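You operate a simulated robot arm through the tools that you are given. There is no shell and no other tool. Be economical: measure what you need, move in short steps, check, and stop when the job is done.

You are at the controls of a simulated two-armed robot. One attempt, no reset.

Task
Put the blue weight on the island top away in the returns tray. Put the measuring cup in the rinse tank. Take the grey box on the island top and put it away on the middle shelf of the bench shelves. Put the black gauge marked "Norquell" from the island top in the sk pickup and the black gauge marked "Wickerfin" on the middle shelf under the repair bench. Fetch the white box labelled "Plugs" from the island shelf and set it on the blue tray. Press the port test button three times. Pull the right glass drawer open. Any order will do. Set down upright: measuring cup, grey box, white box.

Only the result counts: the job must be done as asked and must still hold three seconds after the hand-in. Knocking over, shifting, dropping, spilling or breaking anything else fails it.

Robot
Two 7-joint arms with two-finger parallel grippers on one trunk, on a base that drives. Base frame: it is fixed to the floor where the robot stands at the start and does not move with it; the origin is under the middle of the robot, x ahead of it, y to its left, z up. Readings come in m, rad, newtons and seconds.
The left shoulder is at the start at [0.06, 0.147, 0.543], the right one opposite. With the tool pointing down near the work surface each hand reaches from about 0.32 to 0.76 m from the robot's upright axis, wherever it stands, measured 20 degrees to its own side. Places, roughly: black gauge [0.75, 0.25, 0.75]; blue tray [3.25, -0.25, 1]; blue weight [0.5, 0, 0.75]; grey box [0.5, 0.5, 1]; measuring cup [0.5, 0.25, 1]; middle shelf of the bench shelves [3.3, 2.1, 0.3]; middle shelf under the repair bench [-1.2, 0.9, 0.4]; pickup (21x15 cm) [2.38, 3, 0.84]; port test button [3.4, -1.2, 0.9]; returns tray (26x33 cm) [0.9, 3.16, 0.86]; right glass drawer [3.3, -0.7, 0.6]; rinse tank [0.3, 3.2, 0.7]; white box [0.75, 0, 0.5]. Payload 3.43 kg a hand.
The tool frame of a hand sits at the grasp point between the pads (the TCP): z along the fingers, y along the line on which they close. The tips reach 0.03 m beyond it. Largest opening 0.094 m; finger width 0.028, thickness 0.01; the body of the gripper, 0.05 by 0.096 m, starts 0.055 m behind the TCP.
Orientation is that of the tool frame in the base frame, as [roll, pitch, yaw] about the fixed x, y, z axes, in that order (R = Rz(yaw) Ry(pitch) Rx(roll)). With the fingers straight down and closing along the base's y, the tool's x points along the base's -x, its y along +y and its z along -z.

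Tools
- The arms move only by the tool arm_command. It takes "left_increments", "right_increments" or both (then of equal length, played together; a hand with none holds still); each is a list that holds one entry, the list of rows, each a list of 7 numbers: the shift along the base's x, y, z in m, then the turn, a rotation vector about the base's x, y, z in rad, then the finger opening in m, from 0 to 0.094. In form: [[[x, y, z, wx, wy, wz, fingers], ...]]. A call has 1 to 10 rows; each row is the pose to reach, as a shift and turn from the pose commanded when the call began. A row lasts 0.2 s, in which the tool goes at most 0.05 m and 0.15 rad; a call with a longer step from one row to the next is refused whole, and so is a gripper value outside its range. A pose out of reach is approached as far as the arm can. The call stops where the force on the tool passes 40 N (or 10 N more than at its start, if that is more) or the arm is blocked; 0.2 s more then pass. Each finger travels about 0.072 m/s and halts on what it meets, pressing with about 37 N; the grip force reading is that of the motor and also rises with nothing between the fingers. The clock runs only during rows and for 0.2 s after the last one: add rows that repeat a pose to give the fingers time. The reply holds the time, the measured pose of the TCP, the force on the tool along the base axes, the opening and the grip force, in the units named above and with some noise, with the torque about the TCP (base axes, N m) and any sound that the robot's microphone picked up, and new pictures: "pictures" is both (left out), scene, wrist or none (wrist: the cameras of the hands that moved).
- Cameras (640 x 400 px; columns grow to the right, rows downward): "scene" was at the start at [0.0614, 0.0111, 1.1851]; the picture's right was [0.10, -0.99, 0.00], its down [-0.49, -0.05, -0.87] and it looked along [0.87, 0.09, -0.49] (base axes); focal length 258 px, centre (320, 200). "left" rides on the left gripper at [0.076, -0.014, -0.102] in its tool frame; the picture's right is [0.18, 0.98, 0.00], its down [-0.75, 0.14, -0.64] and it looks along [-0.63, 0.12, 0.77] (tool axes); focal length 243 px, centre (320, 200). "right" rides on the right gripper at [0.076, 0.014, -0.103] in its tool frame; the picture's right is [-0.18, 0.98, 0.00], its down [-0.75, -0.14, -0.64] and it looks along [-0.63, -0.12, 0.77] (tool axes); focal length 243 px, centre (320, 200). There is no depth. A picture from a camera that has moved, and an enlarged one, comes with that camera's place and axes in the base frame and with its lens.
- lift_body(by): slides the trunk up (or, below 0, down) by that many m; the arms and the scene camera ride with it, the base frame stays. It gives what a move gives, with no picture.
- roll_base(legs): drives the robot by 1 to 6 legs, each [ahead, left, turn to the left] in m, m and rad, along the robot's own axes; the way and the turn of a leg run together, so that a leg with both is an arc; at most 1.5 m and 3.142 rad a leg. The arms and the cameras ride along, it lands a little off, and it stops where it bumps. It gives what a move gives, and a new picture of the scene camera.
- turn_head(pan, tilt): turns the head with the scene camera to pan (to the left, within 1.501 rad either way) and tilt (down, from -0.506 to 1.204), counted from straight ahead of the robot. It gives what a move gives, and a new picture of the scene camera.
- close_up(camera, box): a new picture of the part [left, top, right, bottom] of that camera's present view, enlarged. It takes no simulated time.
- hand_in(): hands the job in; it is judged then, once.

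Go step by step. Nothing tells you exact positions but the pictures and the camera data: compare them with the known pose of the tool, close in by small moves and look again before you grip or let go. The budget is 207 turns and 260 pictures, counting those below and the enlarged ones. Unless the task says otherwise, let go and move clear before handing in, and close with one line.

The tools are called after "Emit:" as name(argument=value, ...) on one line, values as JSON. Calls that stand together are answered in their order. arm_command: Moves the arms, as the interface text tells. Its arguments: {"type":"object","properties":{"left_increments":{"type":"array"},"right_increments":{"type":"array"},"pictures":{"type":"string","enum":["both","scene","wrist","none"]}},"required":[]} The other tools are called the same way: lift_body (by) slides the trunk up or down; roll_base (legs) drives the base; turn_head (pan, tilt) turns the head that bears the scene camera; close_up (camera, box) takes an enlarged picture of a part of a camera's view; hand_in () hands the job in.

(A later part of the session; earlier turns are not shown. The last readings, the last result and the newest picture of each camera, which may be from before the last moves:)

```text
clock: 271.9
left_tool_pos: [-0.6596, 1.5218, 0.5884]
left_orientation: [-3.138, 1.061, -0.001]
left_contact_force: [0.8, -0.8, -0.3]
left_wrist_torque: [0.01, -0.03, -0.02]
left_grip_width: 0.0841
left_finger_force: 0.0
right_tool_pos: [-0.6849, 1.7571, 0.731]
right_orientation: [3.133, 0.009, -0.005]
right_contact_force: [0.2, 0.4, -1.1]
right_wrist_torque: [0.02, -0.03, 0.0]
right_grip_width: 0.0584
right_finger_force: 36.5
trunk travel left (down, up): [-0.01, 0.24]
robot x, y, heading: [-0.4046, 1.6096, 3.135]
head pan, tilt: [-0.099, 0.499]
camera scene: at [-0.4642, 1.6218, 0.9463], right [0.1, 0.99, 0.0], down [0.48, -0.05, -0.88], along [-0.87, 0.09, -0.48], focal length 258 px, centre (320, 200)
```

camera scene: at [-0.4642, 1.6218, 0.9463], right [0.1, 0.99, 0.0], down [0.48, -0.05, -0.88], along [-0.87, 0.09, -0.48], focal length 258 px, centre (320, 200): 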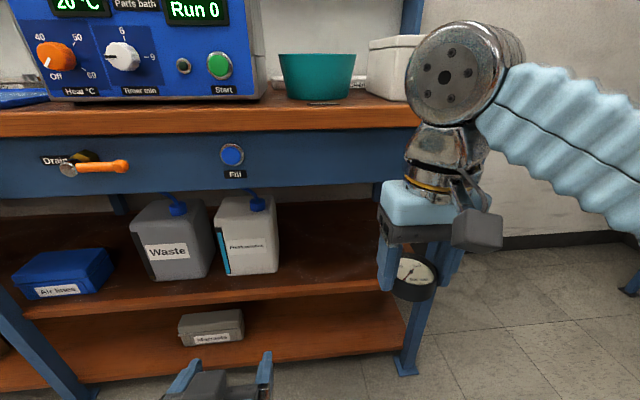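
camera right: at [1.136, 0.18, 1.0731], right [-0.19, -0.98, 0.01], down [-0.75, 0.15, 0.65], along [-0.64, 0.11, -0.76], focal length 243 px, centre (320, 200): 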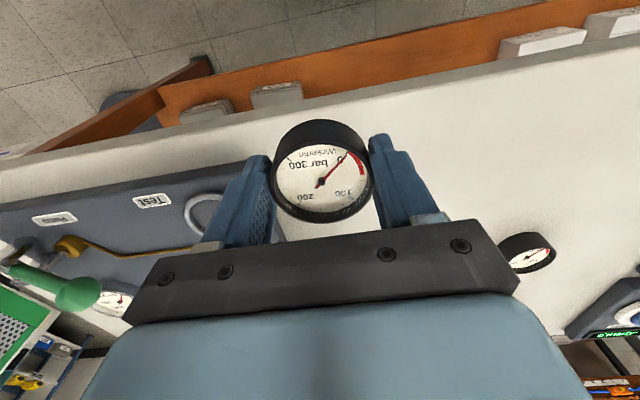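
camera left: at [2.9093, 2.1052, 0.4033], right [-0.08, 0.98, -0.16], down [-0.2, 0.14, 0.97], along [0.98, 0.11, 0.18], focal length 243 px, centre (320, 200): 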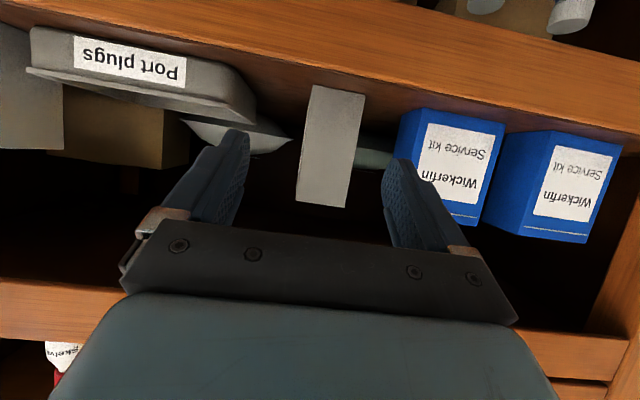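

I tilt the hand 35° forward and bring it in front of the shelf gap.

Emit:
arm_command(right_increments=[[[-0.02, 0, -0.03, 0, 0.15, 0, 0.03], [-0.05, 0, -0.065, 0, 0.3, 0, 0.03], [-0.08, -0.003, -0.1, 0, 0.45, 0, 0.03], [-0.11, -0.005, -0.135, 0, 0.6, 0, 0.03], [-0.14, -0.006, -0.17, 0, 0.61, 0, 0.03], [-0.16, -0.007, -0.21, 0, 0.61, 0, 0.03], [-0.17, -0.007, -0.225, 0, 0.61, 0, 0.03]]], pictures="both")

```text
clock: 273.6
left_tool_pos: [-0.659, 1.5204, 0.589]
left_orientation: [-3.138, 1.062, -0.001]
left_contact_force: [-1.2, -0.7, -0.8]
left_wrist_torque: [0.05, 0.03, 0.04]
left_grip_width: 0.084
left_finger_force: 0.1
right_tool_pos: [-0.8537, 1.7491, 0.504]
right_orientation: [3.129, 0.619, -0.006]
right_contact_force: [0.3, 0.0, -1.1]
right_wrist_torque: [-0.02, -0.04, 0.0]
right_grip_width: 0.0585
right_finger_force: 37.4
trunk travel left (down, up): [-0.01, 0.24]
robot x, y, heading: [-0.4029, 1.6077, 3.128]
head pan, tilt: [-0.099, 0.499]
camera scene: at [-0.464, 1.6219, 0.9463], right [0.11, 0.99, 0.0], down [0.48, -0.05, -0.88], along [-0.87, 0.09, -0.48], focal length 258 px, centre (320, 200)
camera right: at [-0.7316, 1.7361, 0.5437], right [-0.15, -0.98, 0.12], down [-0.24, 0.15, 0.96], along [-0.96, 0.11, -0.26], focal length 243 px, centre (320, 200)
```

scene: 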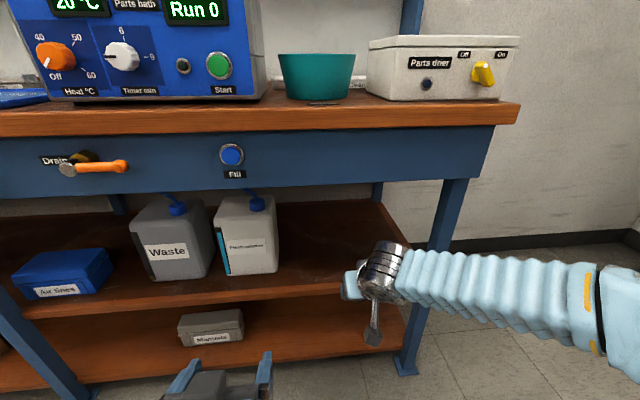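
right: 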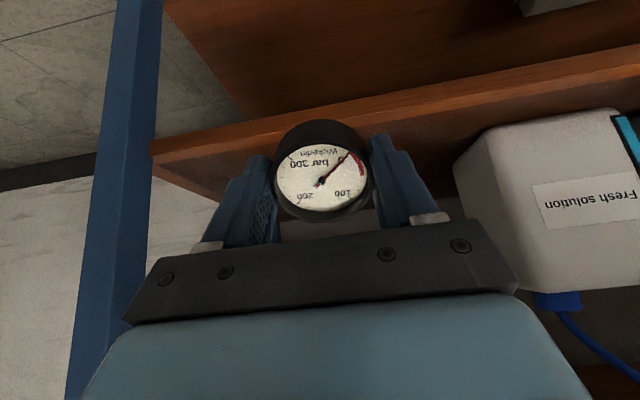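

Shelf top at about z 0.417; the gauge clears it. I move in over the shelf.

Emit:
arm_command(right_increments=[[[-0.04, 0, -0.003, 0, 0, 0, 0.03], [-0.08, 0, -0.005, 0, 0, 0, 0.03], [-0.12, 0, -0.008, 0, 0, 0, 0.03], [-0.165, 0, -0.01, 0, 0, 0, 0.03]]], pictures="both")

```text
clock: 274.6
left_tool_pos: [-0.6605, 1.5215, 0.5894]
left_orientation: [-3.139, 1.061, -0.001]
left_contact_force: [0.4, 0.4, 0.9]
left_wrist_torque: [0.0, 0.0, -0.02]
left_grip_width: 0.084
left_finger_force: 0.1
right_tool_pos: [-1.0159, 1.7519, 0.4953]
right_orientation: [3.13, 0.621, -0.006]
right_contact_force: [-0.2, -0.2, -1.0]
right_wrist_torque: [0.04, -0.03, -0.01]
right_grip_width: 0.0581
right_finger_force: 37.1
trunk travel left (down, up): [-0.01, 0.24]
robot x, y, heading: [-0.3998, 1.6104, 3.137]
head pan, tilt: [-0.099, 0.499]
camera scene: at [-0.464, 1.6219, 0.9463], right [0.11, 0.99, 0.0], down [0.48, -0.05, -0.88], along [-0.87, 0.09, -0.48], focal length 258 px, centre (320, 200)
camera right: at [-0.8931, 1.738, 0.535], right [-0.15, -0.98, 0.12], down [-0.24, 0.15, 0.96], along [-0.96, 0.12, -0.26], focal length 243 px, centre (320, 200)
```

scene: 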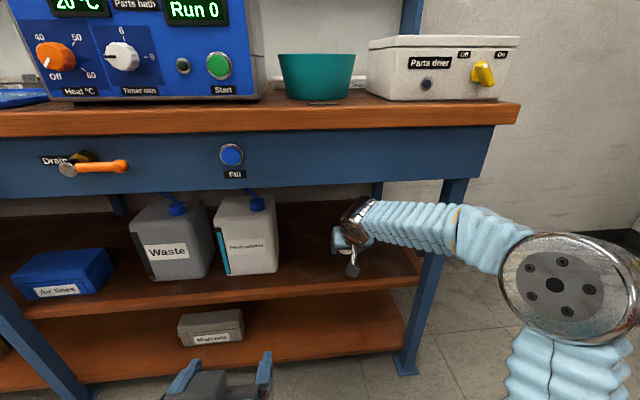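
right: 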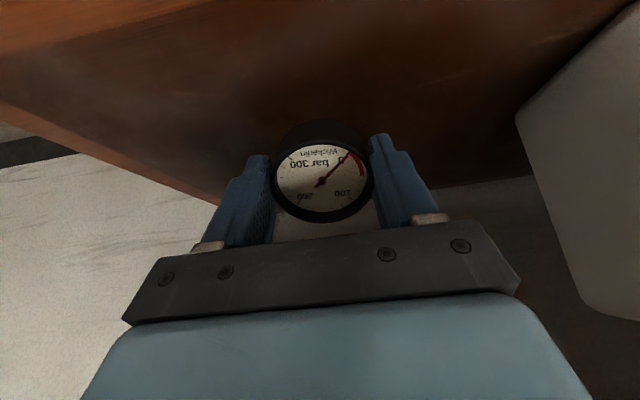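

Over the shelf. I lower until the gauge touches.

Emit:
arm_command(right_increments=[[[0, 0, -0.015, 0, 0, 0, 0.03], [0, 0, -0.025, 0, 0, 0, 0.03], [0, 0, -0.031, 0, 0, 0, 0.03], [0, 0, -0.037, 0, 0, 0, 0.03], [0, 0, -0.043, 0, 0, 0, 0.03], [0, 0, -0.049, 0, 0, 0, 0.03], [0, 0, -0.055, 0, 0, 0, 0.03]]], pictures="both")

```text
clock: 276.1
left_tool_pos: [-0.6584, 1.5214, 0.5897]
left_orientation: [-3.136, 1.06, 0.0]
left_contact_force: [0.5, -0.9, -0.2]
left_wrist_torque: [-0.03, 0.03, 0.0]
left_grip_width: 0.0839
left_finger_force: 0.1
right_tool_pos: [-1.0191, 1.7515, 0.4414]
right_orientation: [3.129, 0.619, -0.007]
right_contact_force: [0.5, -0.3, 1.0]
right_wrist_torque: [-0.05, -0.05, 0.03]
right_grip_width: 0.0586
right_finger_force: 36.7
trunk travel left (down, up): [-0.01, 0.24]
robot x, y, heading: [-0.4039, 1.6117, 3.136]
head pan, tilt: [-0.099, 0.499]
camera scene: at [-0.4641, 1.6218, 0.9463], right [0.11, 0.99, 0.0], down [0.48, -0.05, -0.88], along [-0.87, 0.09, -0.48], focal length 258 px, centre (320, 200)
camera right: at [-0.8955, 1.7362, 0.4808], right [-0.15, -0.98, 0.12], down [-0.24, 0.15, 0.96], along [-0.96, 0.11, -0.26], focal length 243 px, centre (320, 200)
```

scene: 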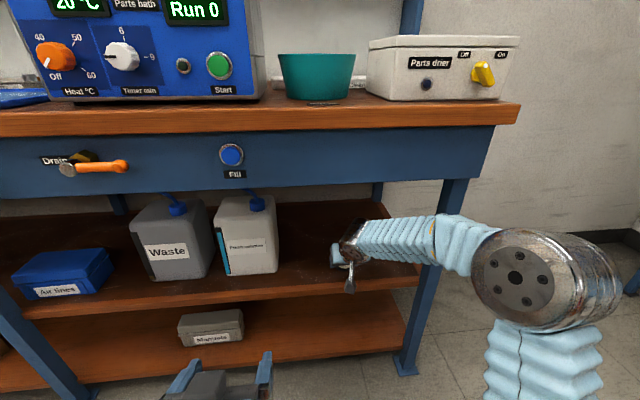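
right: 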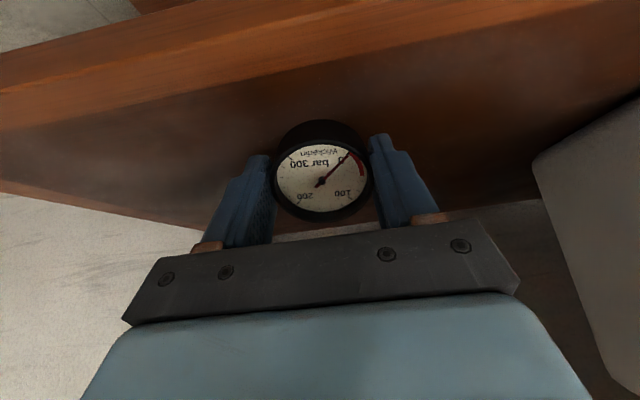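

Emit:
arm_command(right_increments=[[[0, 0, -0.005, 0, 0, 0, 0.03], [0, 0, -0.01, 0, 0, 0, 0.03], [0, 0, -0.014, 0, 0, 0, 0.03], [0, 0, -0.018, 0, 0, 0, 0.03], [0, 0, -0.022, 0, 0, 0, 0.03]]], pictures="wrist")

```text
clock: 276.9
left_tool_pos: [-0.659, 1.5206, 0.5894]
left_orientation: [-3.136, 1.063, -0.001]
left_contact_force: [0.4, 0.3, 0.6]
left_wrist_torque: [0.02, -0.01, 0.02]
left_grip_width: 0.084
left_finger_force: 0.1
right_tool_pos: [-1.021, 1.749, 0.436]
right_orientation: [3.127, 0.635, -0.007]
right_contact_force: [-0.6, 2.1, 13.0]
right_wrist_torque: [0.01, -0.01, -0.02]
right_grip_width: 0.0583
right_finger_force: 36.5
trunk travel left (down, up): [-0.01, 0.24]
robot x, y, heading: [-0.4041, 1.6145, 3.134]
head pan, tilt: [-0.099, 0.499]
stopped in row 3 (right hand): the force on the tool passed its limit at 45 N (the readings are from after the stop); the commanded pose is now the measured one
camera right: at [-0.8976, 1.7358, 0.4733], right [-0.15, -0.98, 0.12], down [-0.23, 0.15, 0.96], along [-0.96, 0.11, -0.24], focal length 243 px, centre (320, 200)
```

right: 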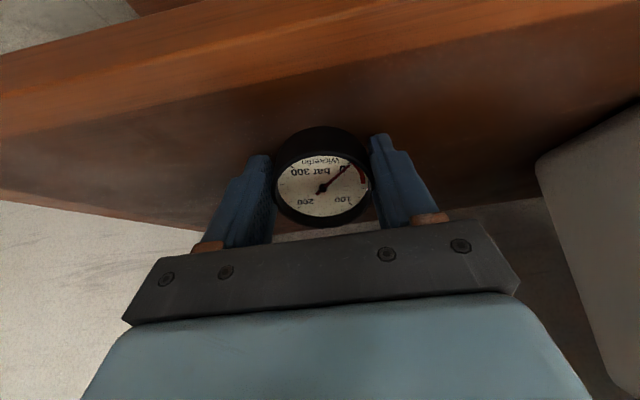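

The gauge is pivoting flat between the pads. One more gentle push, then release.

Emit:
arm_command(right_increments=[[[0, 0, -0.003, 0, 0, 0, 0.03], [0, 0, -0.006, 0, 0, 0, 0.03], [0, 0, -0.008, 0, 0, 0, 0.03], [0, 0, -0.01, 0, 0, 0, 0.03], [0, 0, -0.012, 0, 0, 0, 0.03]]], pictures="wrist")

```text
clock: 277.5
left_tool_pos: [-0.6598, 1.5218, 0.5896]
left_orientation: [-3.137, 1.065, -0.002]
left_contact_force: [0.4, 1.3, 0.2]
left_wrist_torque: [-0.02, 0.02, -0.02]
left_grip_width: 0.0839
left_finger_force: 0.0
right_tool_pos: [-1.0231, 1.7497, 0.4363]
right_orientation: [3.121, 0.645, -0.009]
right_contact_force: [-0.5, -0.6, 15.6]
right_wrist_torque: [-0.1, 0.03, 0.0]
right_grip_width: 0.0583
right_finger_force: 36.7
trunk travel left (down, up): [-0.01, 0.24]
robot x, y, heading: [-0.4055, 1.6125, 3.136]
head pan, tilt: [-0.099, 0.499]
stopped in row 2 (right hand): the force on the tool passed its limit at 44 N (the readings are from after the stop); the commanded pose is now the measured one
camera right: at [-0.8989, 1.7358, 0.472], right [-0.15, -0.98, 0.13], down [-0.22, 0.16, 0.96], along [-0.97, 0.11, -0.23], focal length 243 px, centre (320, 200)
```

right: 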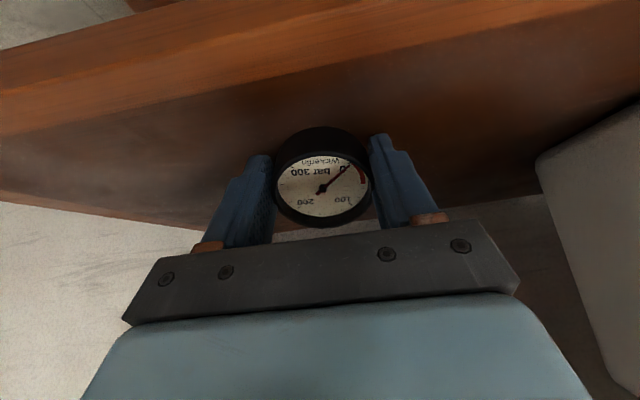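

Fingertips are about at the shelf now. I open and withdraw along the tool axis.

Emit:
arm_command(right_increments=[[[0, 0, 0.002, 0, 0, 0, 0.06], [0, 0, 0.002, 0, 0, 0, 0.066], [0, 0, 0.002, 0, 0, 0, 0.075], [0, 0, 0.004, 0, 0, 0, 0.08], [0.02, 0, 0.03, 0, 0, 0, 0.08], [0.05, 0, 0.05, 0, 0, 0, 0.08], [0.09, 0, 0.06, 0, 0, 0, 0.08], [0.13, 0, 0.06, 0, 0, 0, 0.08]]], pictures="both")

```text
clock: 279.3
left_tool_pos: [-0.6597, 1.5212, 0.589]
left_orientation: [-3.139, 1.061, -0.003]
left_contact_force: [0.3, -0.4, -0.5]
left_wrist_torque: [-0.03, 0.03, -0.03]
left_grip_width: 0.084
left_finger_force: 0.0
right_tool_pos: [-0.8942, 1.747, 0.4949]
right_orientation: [3.125, 0.639, -0.009]
right_contact_force: [-0.2, -0.5, 0.4]
right_wrist_torque: [0.0, 0.01, -0.02]
right_grip_width: 0.08
right_finger_force: 0.1
trunk travel left (down, up): [-0.01, 0.24]
robot x, y, heading: [-0.4032, 1.6081, 3.133]
head pan, tilt: [-0.099, 0.499]
camera scene: at [-0.4643, 1.6219, 0.9462], right [0.11, 0.99, 0.0], down [0.48, -0.05, -0.88], along [-0.87, 0.09, -0.48], focal length 258 px, centre (320, 200)
camera right: at [-0.7706, 1.7337, 0.5316], right [-0.15, -0.98, 0.12], down [-0.22, 0.15, 0.96], along [-0.96, 0.11, -0.24], focal length 243 px, centre (320, 200)
```

scene: 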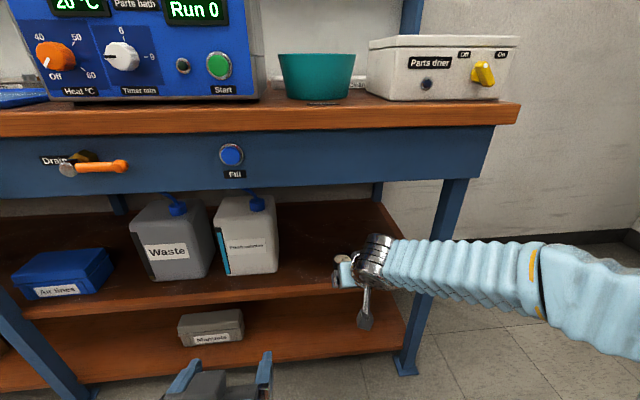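
right: 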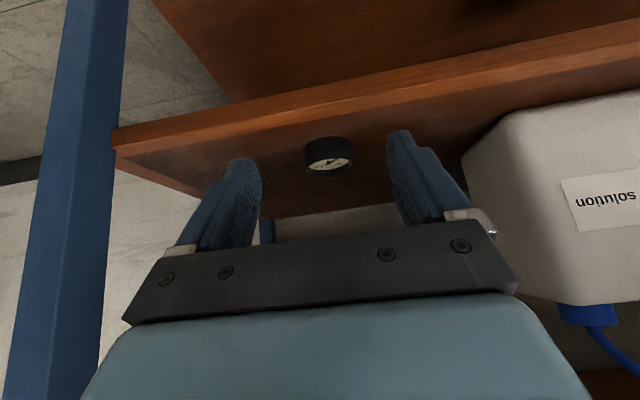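

Wickerfin lies flat on the middle shelf. Now I untilt and retract the right hand, back off, turn around and go to the island front for the Plugs box.

Emit:
arm_command(right_increments=[[[0.04, 0, 0.01, 0, -0.1, 0, 0.09], [0.08, 0, 0.03, 0, -0.2, 0, 0.09], [0.11, 0, 0.06, 0, -0.33, 0, 0.09], [0.14, 0, 0.09, 0, -0.47, 0, 0.09], [0.17, 0, 0.12, 0, -0.62, 0, 0.09]]], pictures="none")

Emit:
roll_base(legs=[[-0.3, 0, 0], [0, 0, -1.57], [0, 0, -1.56], [0, -1.05, 0]])

Emit:
turn_head(pan=-0.1, tilt=0.5)

```text
clock: 280.5
left_tool_pos: [-0.6599, 1.5211, 0.5893]
left_orientation: [-3.138, 1.062, -0.002]
left_contact_force: [0.2, 0.5, -0.3]
left_wrist_torque: [-0.02, 0.0, -0.01]
left_grip_width: 0.0841
left_finger_force: 0.0
right_tool_pos: [-0.7208, 1.7523, 0.6126]
right_orientation: [3.127, 0.017, -0.007]
right_contact_force: [-0.2, -0.8, 0.3]
right_wrist_torque: [0.04, -0.04, 0.0]
right_grip_width: 0.0898
right_finger_force: 0.0
trunk travel left (down, up): [-0.01, 0.24]
robot x, y, heading: [-0.4055, 1.6092, 3.14]
head pan, tilt: [-0.099, 0.499]
```

```text
clock: 295.2
left_tool_pos: [0.1437, 0.6542, 0.5901]
left_orientation: [-3.138, 1.059, -3.132]
left_contact_force: [1.2, -0.5, 0.1]
left_wrist_torque: [0.02, 0.02, -0.02]
left_grip_width: 0.0841
left_finger_force: 0.0
right_tool_pos: [0.2078, 0.4244, 0.6126]
right_orientation: [3.131, 0.018, -3.139]
right_contact_force: [0.2, 0.0, 0.6]
right_wrist_torque: [0.03, 0.02, 0.03]
right_grip_width: 0.0899
right_finger_force: 0.1
trunk travel left (down, up): [-0.01, 0.24]
robot x, y, heading: [-0.1092, 0.5628, 0.004]
head pan, tilt: [-0.099, 0.499]
camera scene: at [-0.0488, 0.5559, 0.9463], right [-0.09, -1.0, 0.0], down [-0.48, 0.05, -0.88], along [0.87, -0.08, -0.48], focal length 258 px, centre (320, 200)
```

scene: 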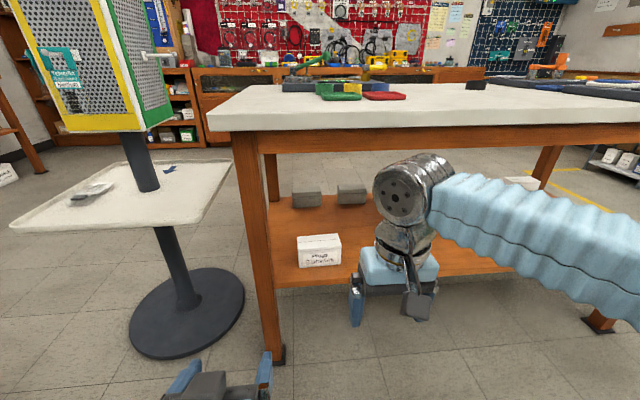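

```text
clock: 295.8
left_tool_pos: [0.1431, 0.654, 0.5893]
left_orientation: [-3.137, 1.061, -3.13]
left_contact_force: [0.8, -0.4, 0.4]
left_wrist_torque: [0.02, -0.01, 0.03]
left_grip_width: 0.0842
left_finger_force: 0.1
right_tool_pos: [0.2076, 0.4247, 0.6128]
right_orientation: [3.129, 0.019, -3.139]
right_contact_force: [0.5, 0.2, -0.2]
right_wrist_torque: [-0.02, 0.0, 0.03]
right_grip_width: 0.0901
right_finger_force: 0.0
trunk travel left (down, up): [-0.01, 0.24]
robot x, y, heading: [-0.1124, 0.5638, 0.002]
head pan, tilt: [-0.099, 0.499]
camera scene: at [-0.0488, 0.5559, 0.9463], right [-0.09, -1.0, 0.0], down [-0.48, 0.05, -0.88], along [0.87, -0.08, -0.48], focal length 258 px, centre (320, 200)
```

scene: 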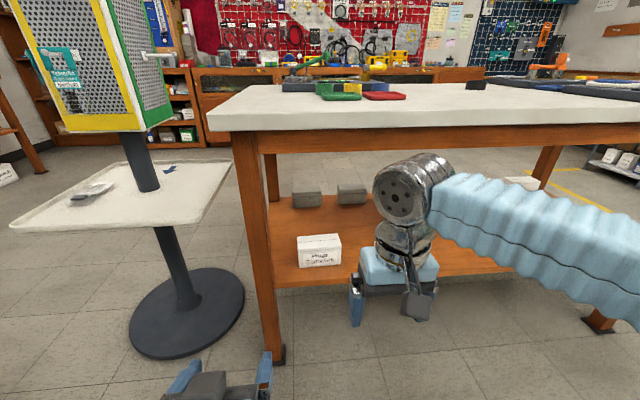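

The box sits near (0.58, 0.50) on the shelf, apron bottom at z≈0.79. I'll yaw the right hand 90° and slide in from the right side to straddle it along x.

Emit:
arm_command(right_increments=[[[0, -0.01, 0, 0, 0, 0.15, 0.094], [0, -0.02, 0, 0, 0, 0.3, 0.094], [0, -0.03, 0, 0, 0, 0.45, 0.094], [0, -0.04, 0, 0, 0, 0.6, 0.094], [0, -0.05, 0, 0, 0, 0.75, 0.094], [0, -0.06, 0, 0, 0, 0.9, 0.094], [0, -0.07, 0, 0, 0, 1.05, 0.094], [0, -0.08, 0, 0, 0, 1.2, 0.094], [0, -0.09, 0, 0, 0, 1.35, 0.094], [0, -0.1, 0, 0, 0, 1.49, 0.094]]], pictures="none")

Emit:
arm_command(right_increments=[[[0.04, 0, -0.02, 0, 0, 0.08, 0.094], [0.08, 0, -0.04, 0, 0, 0.08, 0.094], [0.12, 0, -0.06, 0, 0, 0.08, 0.094], [0.16, 0, -0.08, 0, 0, 0.08, 0.094], [0.2, 0, -0.1, 0, 0, 0.08, 0.094]]], pictures="both")

```text
clock: 298.0
left_tool_pos: [0.1432, 0.6551, 0.5886]
left_orientation: [-3.138, 1.063, -3.131]
left_contact_force: [0.6, 0.9, 0.5]
left_wrist_torque: [0.0, -0.04, 0.01]
left_grip_width: 0.0845
left_finger_force: 0.0
right_tool_pos: [0.2094, 0.3247, 0.6113]
right_orientation: [3.13, 0.017, -1.645]
right_contact_force: [0.6, 0.2, 0.1]
right_wrist_torque: [0.0, -0.02, 0.04]
right_grip_width: 0.0942
right_finger_force: 0.1
trunk travel left (down, up): [-0.01, 0.24]
robot x, y, heading: [-0.1115, 0.562, 0.002]
head pan, tilt: [-0.099, 0.499]
```

```text
clock: 299.2
left_tool_pos: [0.1424, 0.6549, 0.5901]
left_orientation: [-3.139, 1.063, -3.131]
left_contact_force: [0.0, -0.4, 0.2]
left_wrist_torque: [-0.02, 0.01, 0.01]
left_grip_width: 0.084
left_finger_force: 0.0
right_tool_pos: [0.4091, 0.3249, 0.5121]
right_orientation: [3.13, 0.02, -1.566]
right_contact_force: [0.4, -0.1, 0.9]
right_wrist_torque: [0.0, -0.01, 0.01]
right_grip_width: 0.0939
right_finger_force: 0.1
trunk travel left (down, up): [-0.01, 0.24]
robot x, y, heading: [-0.1127, 0.566, 0.001]
head pan, tilt: [-0.099, 0.499]
camera scene: at [-0.0491, 0.556, 0.9463], right [-0.09, -1.0, 0.0], down [-0.48, 0.05, -0.88], along [0.87, -0.08, -0.48], focal length 258 px, centre (320, 200)
camera right: at [0.3973, 0.2469, 0.6137], right [-0.98, 0.18, 0.02], down [0.15, 0.74, 0.65], along [0.11, 0.65, -0.76], focal length 243 px, centre (320, 200)
```

scene: 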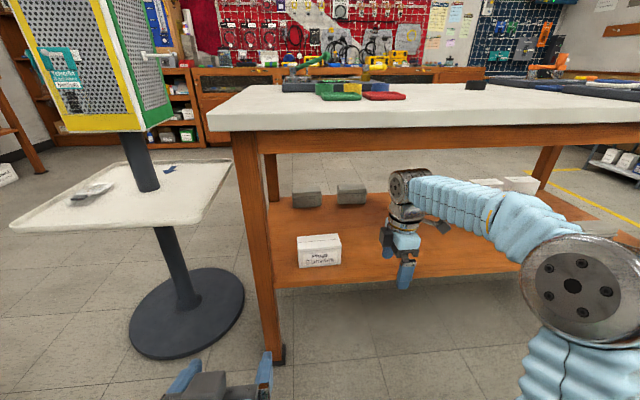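
right: 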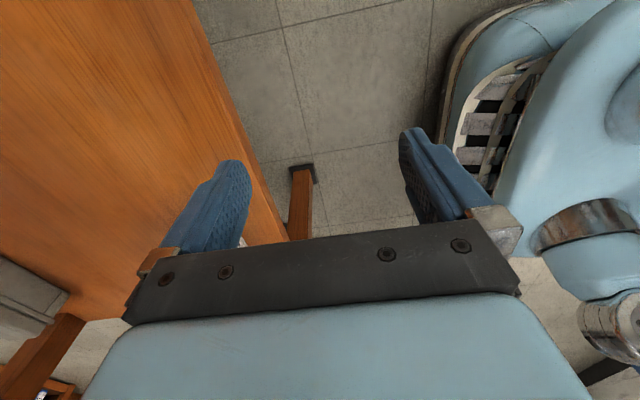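

I lower to z 0.46 and move in under the top at y≈0.32, then look at the box with the wrist camera.

Emit:
arm_command(right_increments=[[[0.02, 0, -0.03, 0, 0, 0, 0.094], [0.05, -0.01, -0.05, 0, 0, 0, 0.094], [0.09, -0.02, -0.05, 0, 0, 0, 0.094], [0.12, -0.03, -0.05, 0, 0, 0, 0.094], [0.14, -0.03, -0.05, 0, 0, 0, 0.094]]], pictures="both")

```text
clock: 300.4
left_tool_pos: [0.1448, 0.6545, 0.5893]
left_orientation: [-3.14, 1.061, -3.134]
left_contact_force: [0.4, 0.5, 0.3]
left_wrist_torque: [-0.03, 0.0, -0.02]
left_grip_width: 0.0839
left_finger_force: 0.0
right_tool_pos: [0.547, 0.2937, 0.4623]
right_orientation: [3.129, 0.019, -1.569]
right_contact_force: [0.2, 0.1, -0.4]
right_wrist_torque: [0.03, 0.01, 0.02]
right_grip_width: 0.0943
right_finger_force: 0.2
trunk travel left (down, up): [-0.01, 0.24]
robot x, y, heading: [-0.1082, 0.5675, 0.005]
head pan, tilt: [-0.099, 0.499]
camera scene: at [-0.0489, 0.5559, 0.9463], right [-0.09, -1.0, 0.0], down [-0.48, 0.05, -0.88], along [0.87, -0.08, -0.48], focal length 258 px, centre (320, 200)
camera right: at [0.5359, 0.2155, 0.5636], right [-0.98, 0.18, 0.02], down [0.15, 0.74, 0.65], along [0.11, 0.65, -0.76], focal length 243 px, centre (320, 200)
```

scene: 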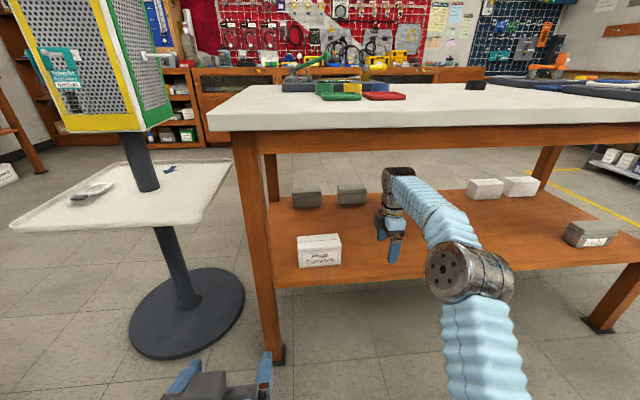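
right: 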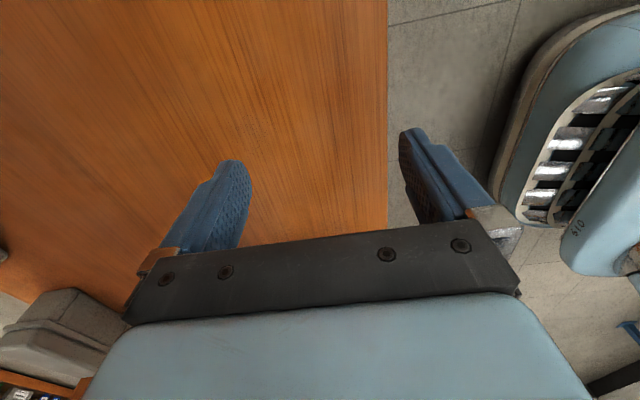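

Estimates of the shelf height differ (0.36–0.40), so I probe it gently with the fingertips.

Emit:
arm_command(right_increments=[[[0.02, 0, -0.01, 0, 0, 0, 0.094], [0.025, 0, -0.02, 0, 0, 0, 0.094], [0.025, 0, -0.028, 0, 0, 0, 0.094], [0.025, 0, -0.036, 0, 0, 0, 0.094], [0.025, 0, -0.044, 0, 0, 0, 0.094], [0.025, 0, -0.052, 0, 0, 0, 0.094], [0.025, 0, -0.06, 0, 0, 0, 0.094]]], pictures="none")

```text
clock: 301.9
left_tool_pos: [0.1427, 0.6544, 0.5889]
left_orientation: [-3.136, 1.065, -3.131]
left_contact_force: [-0.2, -0.6, 0.8]
left_wrist_torque: [0.02, 0.01, -0.02]
left_grip_width: 0.0841
left_finger_force: 0.1
right_tool_pos: [0.574, 0.2951, 0.415]
right_orientation: [-3.137, 0.019, -1.568]
right_contact_force: [0.2, 0.8, 18.4]
right_wrist_torque: [-0.25, 0.98, 0.01]
right_grip_width: 0.0937
right_finger_force: 0.0
trunk travel left (down, up): [-0.01, 0.24]
robot x, y, heading: [-0.1078, 0.5642, 0.006]
head pan, tilt: [-0.099, 0.499]
stopped in row 7 (right hand): the force on the tool passed its limit at 46 N (the readings are from after the stop); the commanded pose is now the measured one
```

Shelf top is at about z 0.383. I zoom on the box for its true edges.

Emit:
close_up(camera="scene", box=[270, 215, 430, 295])

```text
4.00 times, centred on (350, 255) of scene
camera zoom: at [-0.0499, 0.5565, 0.9465], right [-0.09, -1.0, 0.0], down [-0.48, 0.04, -0.88], along [0.87, -0.08, -0.48], focal length 1031 px, centre (200, -20)
```

zoom: 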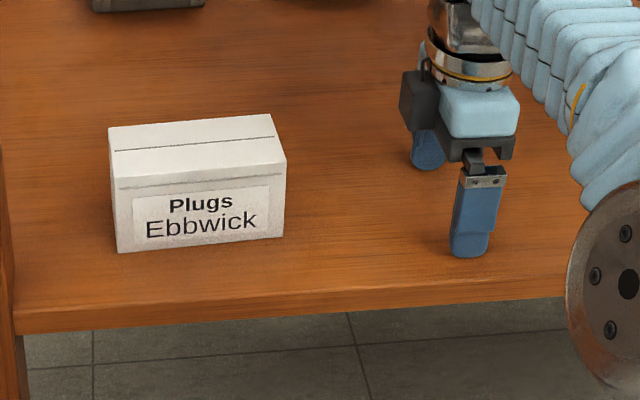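

Now clear: box x 0.55–0.62, y 0.43–0.56, top z 0.452, turned ~3°. I align (x 0.586, z 0.427) and slide left partway.

Emit:
arm_command(right_increments=[[[0.004, 0, 0.012, 0, 0, 0.02, 0.094], [0.01, 0, 0.014, 0, 0, 0.05, 0.094], [0.012, 0.03, 0.014, 0, 0, 0.05, 0.094], [0.012, 0.06, 0.014, 0, 0, 0.05, 0.094], [0.012, 0.09, 0.014, 0, 0, 0.05, 0.094]]], pictures="wrist")

```text
clock: 303.1
left_tool_pos: [0.1432, 0.6533, 0.5896]
left_orientation: [-3.137, 1.061, -3.133]
left_contact_force: [1.2, -0.3, 0.0]
left_wrist_torque: [-0.03, 0.02, -0.01]
left_grip_width: 0.0838
left_finger_force: 0.1
right_tool_pos: [0.5873, 0.3832, 0.4249]
right_orientation: [3.139, 0.019, -1.517]
right_contact_force: [0.2, 1.1, -0.4]
right_wrist_torque: [0.01, 0.0, -0.01]
right_grip_width: 0.0942
right_finger_force: 0.3
trunk travel left (down, up): [-0.01, 0.24]
robot x, y, heading: [-0.1099, 0.5623, 0.007]
head pan, tilt: [-0.099, 0.499]
camera right: at [0.5778, 0.3029, 0.5262], right [-0.99, 0.13, 0.01], down [0.1, 0.75, 0.66], along [0.08, 0.65, -0.76], focal length 243 px, centre (320, 200)
```

right: 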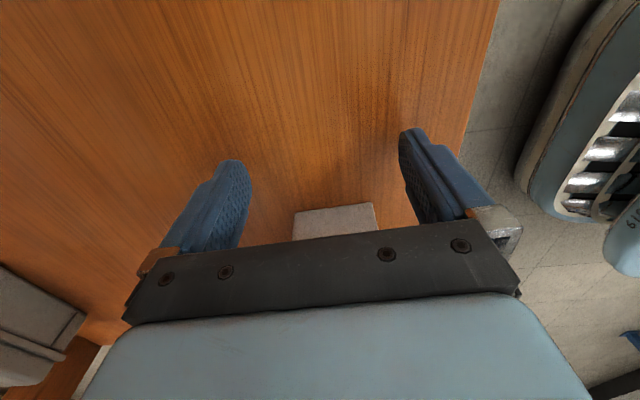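

Box is between the fingers, slightly nearer one side; I trim x by −5 mm and slide on, then close.

Emit:
arm_command(right_increments=[[[-0.005, 0.02, 0, 0, 0, -0.02, 0.094], [-0.005, 0.05, 0, 0, 0, -0.02, 0.094], [-0.005, 0.08, 0, 0, 0, -0.02, 0.094], [-0.005, 0.107, 0, 0, 0, -0.02, 0.094], [-0.005, 0.107, 0, 0, 0, -0.02, 0.075], [-0.005, 0.107, 0, 0, 0, -0.02, 0.055], [-0.005, 0.107, 0, 0, 0, -0.02, 0.045], [-0.005, 0.107, 0, 0, 0, -0.02, 0.045]]], pictures="both")

```text
clock: 304.9
left_tool_pos: [0.1433, 0.6542, 0.5889]
left_orientation: [-3.138, 1.061, -3.131]
left_contact_force: [-0.2, -0.1, 0.1]
left_wrist_torque: [-0.04, -0.01, 0.04]
left_grip_width: 0.084
left_finger_force: 0.2
right_tool_pos: [0.578, 0.491, 0.4255]
right_orientation: [-3.141, 0.019, -1.537]
right_contact_force: [-0.4, -0.9, 0.0]
right_wrist_torque: [-0.11, -0.04, -0.01]
right_grip_width: 0.066
right_finger_force: 37.0
trunk travel left (down, up): [-0.01, 0.24]
robot x, y, heading: [-0.1101, 0.5636, 0.003]
head pan, tilt: [-0.099, 0.499]
camera scene: at [-0.0488, 0.556, 0.9463], right [-0.09, -1.0, 0.0], down [-0.48, 0.05, -0.88], along [0.87, -0.08, -0.48], focal length 258 px, centre (320, 200)
camera right: at [0.5673, 0.4123, 0.5265], right [-0.99, 0.15, 0.01], down [0.12, 0.75, 0.66], along [0.1, 0.65, -0.75], focal length 243 px, centre (320, 200)
```

scene: 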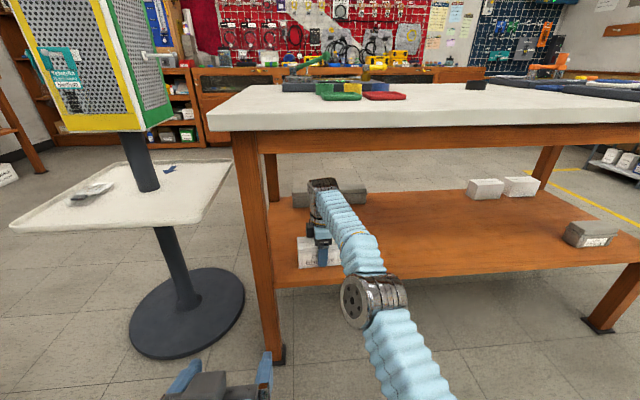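
right: 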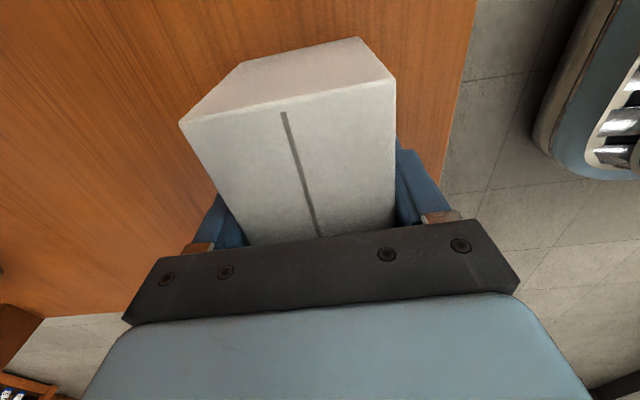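

Gripped (6.6 cm). I lift slightly and draw it straight out from under the top.

Emit:
arm_command(right_increments=[[[0, 0, 0.015, 0, 0, 0, 0.045], [0, -0.01, 0.03, 0, 0, 0, 0.045], [-0.03, -0.03, 0.035, 0, 0, 0, 0.045], [-0.07, -0.04, 0.035, 0, 0, 0, 0.045], [-0.11, -0.05, 0.035, 0, 0, 0, 0.045], [-0.15, -0.06, 0.04, 0, 0, 0, 0.045], [-0.19, -0.07, 0.05, 0, 0, 0, 0.045], [-0.23, -0.08, 0.06, 0, 0, 0, 0.045], [-0.26, -0.09, 0.08, 0, 0, 0, 0.045]]], pictures="both")

```text
clock: 306.9
left_tool_pos: [0.1432, 0.6548, 0.5883]
left_orientation: [-3.138, 1.061, -3.133]
left_contact_force: [0.4, 0.1, 0.4]
left_wrist_torque: [0.0, -0.02, 0.02]
left_grip_width: 0.0843
left_finger_force: 0.1
right_tool_pos: [0.3177, 0.4019, 0.5054]
right_orientation: [3.141, 0.018, -1.538]
right_contact_force: [-0.2, 1.1, -2.5]
right_wrist_torque: [-0.02, 0.0, 0.03]
right_grip_width: 0.066
right_finger_force: 36.8
right hand out of reach, approached as far as the arm can: row 1, 2
trunk travel left (down, up): [-0.01, 0.24]
robot x, y, heading: [-0.1101, 0.5628, 0.004]
head pan, tilt: [-0.099, 0.499]
camera scene: at [-0.0485, 0.5559, 0.9462], right [-0.09, -1.0, 0.0], down [-0.48, 0.05, -0.88], along [0.87, -0.08, -0.48], focal length 258 px, centre (320, 200)
camera right: at [0.3075, 0.3218, 0.6073], right [-0.99, 0.15, 0.01], down [0.12, 0.75, 0.66], along [0.1, 0.65, -0.76], focal length 243 px, centre (320, 200)
```

scene: 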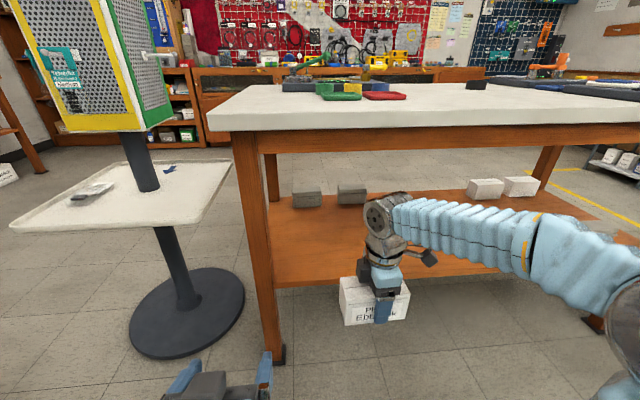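
right: 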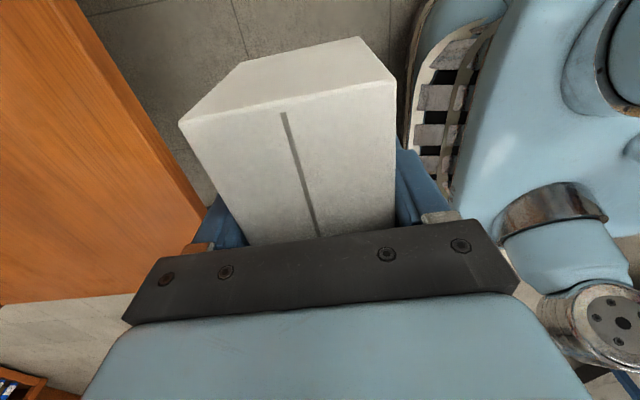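

The box is out. I back off, raise the trunk and hand, then drive the long way round (north) to the counter.

Emit:
roll_base(legs=[[-0.15, 0, 0]])

Emit:
lift_body(by=0.24)

Emit:
arm_command(right_increments=[[[0, 0, 0.04, 0, 0, 0, 0.045], [0, 0, 0.08, 0, 0, 0, 0.045], [0, 0, 0.12, 0, 0, 0, 0.045], [0, 0, 0.16, 0, 0, 0, 0.045], [0, 0, 0.2, 0, 0, 0, 0.045], [0, 0, 0.23, 0, 0, 0, 0.045]]], pictures="none")

Emit:
roll_base(legs=[[0, 1.3, 0], [1.5, 0, 0], [0.95, 0, 0], [0, -1.5, 0], [0, -0.4, 0]])

Emit:
turn_head(pan=0.15, tilt=0.4)

```text
clock: 308.3
left_tool_pos: [-0.0017, 0.6551, 0.5896]
left_orientation: [-3.137, 1.061, -3.128]
left_contact_force: [-0.2, 0.0, -0.4]
left_wrist_torque: [0.0, 0.0, 0.0]
left_grip_width: 0.0839
left_finger_force: 0.1
right_tool_pos: [0.1753, 0.401, 0.5069]
right_orientation: [3.14, 0.019, -1.533]
right_contact_force: [0.2, -0.7, -3.0]
right_wrist_torque: [-0.03, 0.01, 0.01]
right_grip_width: 0.066
right_finger_force: 36.9
trunk travel left (down, up): [-0.01, 0.24]
robot x, y, heading: [-0.2562, 0.5647, 0.008]
head pan, tilt: [-0.099, 0.499]
camera scene: at [-0.1925, 0.5552, 0.9463], right [-0.09, -1.0, 0.0], down [-0.48, 0.04, -0.88], along [0.87, -0.08, -0.48], focal length 258 px, centre (320, 200)
```

scene: 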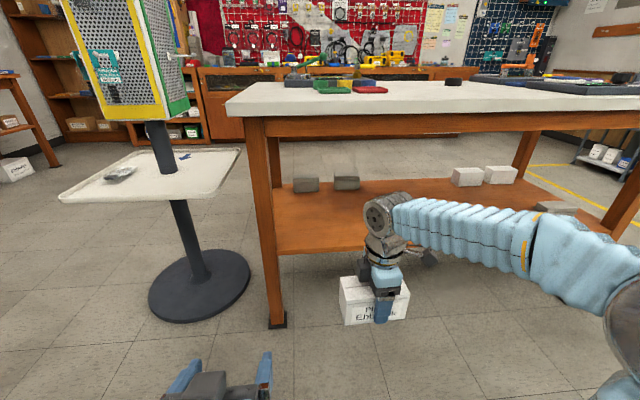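

```text
clock: 310.8
left_tool_pos: [-0.0007, 0.6535, 0.8285]
left_orientation: [-3.137, 1.061, -3.127]
left_contact_force: [0.4, 0.8, 0.3]
left_wrist_torque: [0.0, 0.0, -0.03]
left_grip_width: 0.084
left_finger_force: 0.0
right_tool_pos: [0.1751, 0.401, 0.7463]
right_orientation: [3.14, 0.019, -1.532]
right_contact_force: [-0.2, 0.2, -2.3]
right_wrist_torque: [-0.03, 0.03, -0.01]
right_grip_width: 0.0659
right_finger_force: 37.1
trunk travel left (down, up): [-0.25, 0.0]
robot x, y, heading: [-0.254, 0.5608, 0.008]
head pan, tilt: [-0.099, 0.499]
```

```text
clock: 312.2
left_tool_pos: [-0.0006, 0.6537, 0.8288]
left_orientation: [-3.139, 1.061, -3.126]
left_contact_force: [-0.7, -0.8, -0.4]
left_wrist_torque: [0.0, -0.02, -0.01]
left_grip_width: 0.084
left_finger_force: 0.1
right_tool_pos: [0.1758, 0.4027, 0.9755]
right_orientation: [3.141, 0.021, -1.534]
right_contact_force: [0.3, 0.2, -3.2]
right_wrist_torque: [-0.03, 0.0, -0.01]
right_grip_width: 0.066
right_finger_force: 36.6
trunk travel left (down, up): [-0.25, 0.0]
robot x, y, heading: [-0.2507, 0.5619, 0.005]
head pan, tilt: [-0.099, 0.499]
```

```text
clock: 339.4
left_tool_pos: [2.4641, 0.0863, 0.8293]
left_orientation: [-3.137, 1.061, -3.14]
left_contact_force: [-0.8, -1.1, -0.6]
left_wrist_torque: [0.0, 0.02, 0.0]
left_grip_width: 0.0843
left_finger_force: 0.0
right_tool_pos: [2.6368, -0.1663, 0.9761]
right_orientation: [3.141, 0.021, -1.547]
right_contact_force: [0.2, -0.1, -1.8]
right_wrist_torque: [-0.02, -0.04, 0.05]
right_grip_width: 0.0659
right_finger_force: 36.8
trunk travel left (down, up): [-0.25, 0.0]
robot x, y, heading: [2.2086, -0.0023, -0.004]
head pan, tilt: [-0.099, 0.499]
camera scene: at [2.2712, -0.01, 1.1863], right [-0.1, -0.99, 0.0], down [-0.48, 0.05, -0.88], along [0.87, -0.09, -0.48], focal length 258 px, centre (320, 200)
```

scene: 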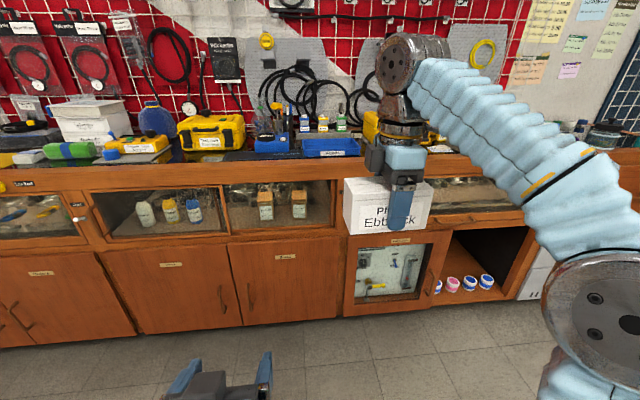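

```text
clock: 340.1
left_tool_pos: [2.4629, 0.0876, 0.8288]
left_orientation: [-3.14, 1.062, -3.139]
left_contact_force: [0.7, -0.9, 0.4]
left_wrist_torque: [-0.01, -0.03, 0.01]
left_grip_width: 0.0837
left_finger_force: 0.0
right_tool_pos: [2.6372, -0.1674, 0.9749]
right_orientation: [3.139, 0.02, -1.547]
right_contact_force: [0.1, -0.2, -2.2]
right_wrist_torque: [-0.01, 0.02, 0.01]
right_grip_width: 0.066
right_finger_force: 36.9
trunk travel left (down, up): [-0.25, 0.0]
robot x, y, heading: [2.2104, -0.0027, -0.003]
head pan, tilt: [0.15, 0.4]
camera scene: at [2.2724, 0.0127, 1.1954], right [0.15, -0.99, 0.0], down [-0.39, -0.06, -0.92], along [0.91, 0.13, -0.39], focal length 258 px, centre (320, 200)
```

scene: 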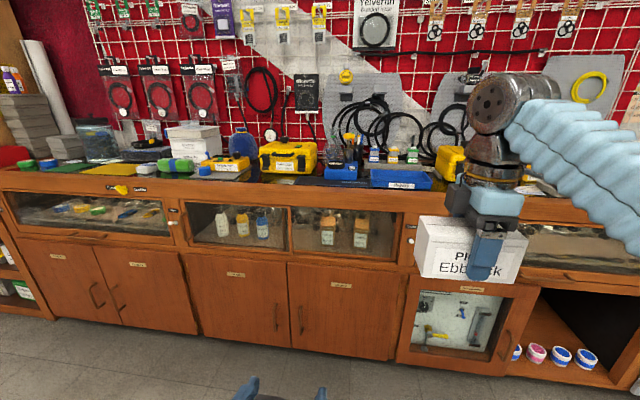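

Emit:
close_up(camera="scene", box=[310, 120, 470, 220])

```text
4.00 times, centred on (390, 170) of scene
camera zoom: at [2.2724, 0.0127, 1.1954], right [0.15, -0.99, 0.0], down [-0.39, -0.06, -0.92], along [0.91, 0.13, -0.39], focal length 1031 px, centre (40, 320)
```

zoom: 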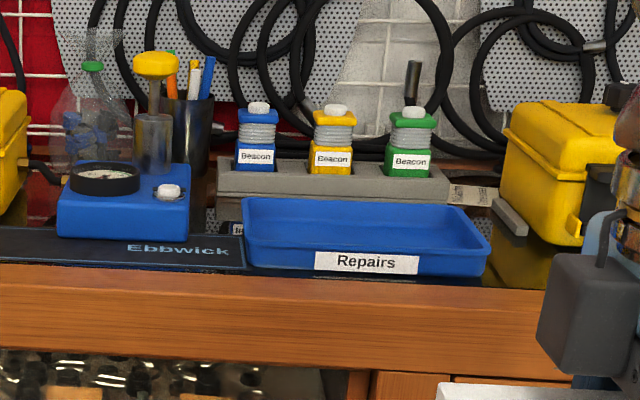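

The blue "Repairs" tray spans about x 3.14–3.27, y −0.045 to −0.242. I drive forward 0.45 m, slightly left, keeping the box high.

Emit:
arm_command(right_increments=[[[-0.03, 0, 0.01, 0, 0, 0, 0.045], [-0.06, 0, 0.02, 0, 0, 0, 0.045]]], pictures="none")

Emit:
roll_base(legs=[[0.55, 0.02, 0.003]])

Emit:
turn_head(pan=-0.2, tilt=0.6)

```text
clock: 340.7
left_tool_pos: [2.4647, 0.0878, 0.8284]
left_orientation: [-3.136, 1.061, -3.139]
left_contact_force: [0.0, -0.5, 0.4]
left_wrist_torque: [0.02, 0.01, -0.02]
left_grip_width: 0.0836
left_finger_force: 0.1
right_tool_pos: [2.575, -0.1663, 0.991]
right_orientation: [3.14, 0.02, -1.546]
right_contact_force: [1.0, 0.6, -2.1]
right_wrist_torque: [-0.05, 0.03, 0.02]
right_grip_width: 0.066
right_finger_force: 36.7
trunk travel left (down, up): [-0.25, 0.0]
robot x, y, heading: [2.211, -0.0026, -0.007]
head pan, tilt: [0.15, 0.4]
```

```text
clock: 343.8
left_tool_pos: [2.9995, 0.1137, 0.8293]
left_orientation: [-3.138, 1.061, -3.126]
left_contact_force: [0.7, -0.5, -0.3]
left_wrist_torque: [0.02, -0.01, -0.01]
left_grip_width: 0.0841
left_finger_force: 0.1
right_tool_pos: [3.1145, -0.1378, 0.9923]
right_orientation: [3.138, 0.019, -1.532]
right_contact_force: [-0.8, -0.1, -2.5]
right_wrist_torque: [-0.01, 0.03, -0.02]
right_grip_width: 0.0661
right_finger_force: 36.7
trunk travel left (down, up): [-0.25, 0.0]
robot x, y, heading: [2.7476, 0.0219, 0.013]
head pan, tilt: [0.15, 0.4]
camera scene: at [2.809, 0.0363, 1.1954], right [0.16, -0.99, 0.0], down [-0.38, -0.06, -0.92], along [0.91, 0.15, -0.39], focal length 258 px, centre (320, 200)
```

scene: 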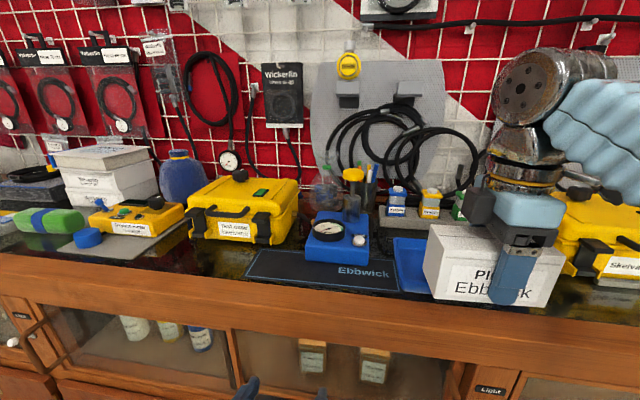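

```text
clock: 344.7
left_tool_pos: [2.9986, 0.114, 0.8291]
left_orientation: [-3.138, 1.062, -3.122]
left_contact_force: [-0.6, -0.2, -0.3]
left_wrist_torque: [-0.01, 0.02, 0.01]
left_grip_width: 0.0836
left_finger_force: 0.0
right_tool_pos: [3.1157, -0.139, 0.9922]
right_orientation: [3.14, 0.019, -1.531]
right_contact_force: [0.7, -0.3, -2.7]
right_wrist_torque: [-0.04, 0.0, 0.02]
right_grip_width: 0.0661
right_finger_force: 36.7
trunk travel left (down, up): [-0.25, 0.0]
robot x, y, heading: [2.7453, 0.0185, 0.01]
head pan, tilt: [-0.201, 0.6]
camera scene: at [2.8045, 0.0049, 1.1772], right [-0.19, -0.98, 0.0], down [-0.55, 0.11, -0.83], along [0.81, -0.15, -0.56], focal length 258 px, centre (320, 200)
```

scene: 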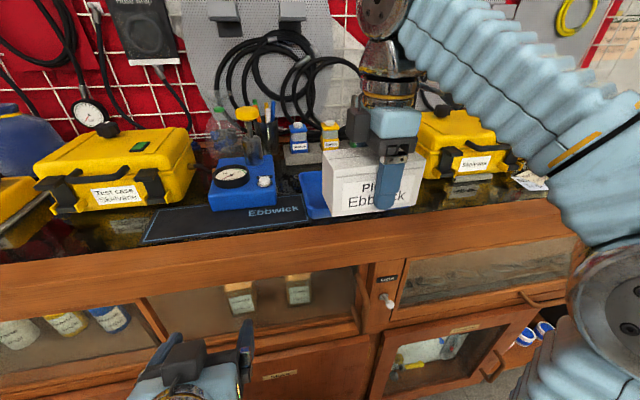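

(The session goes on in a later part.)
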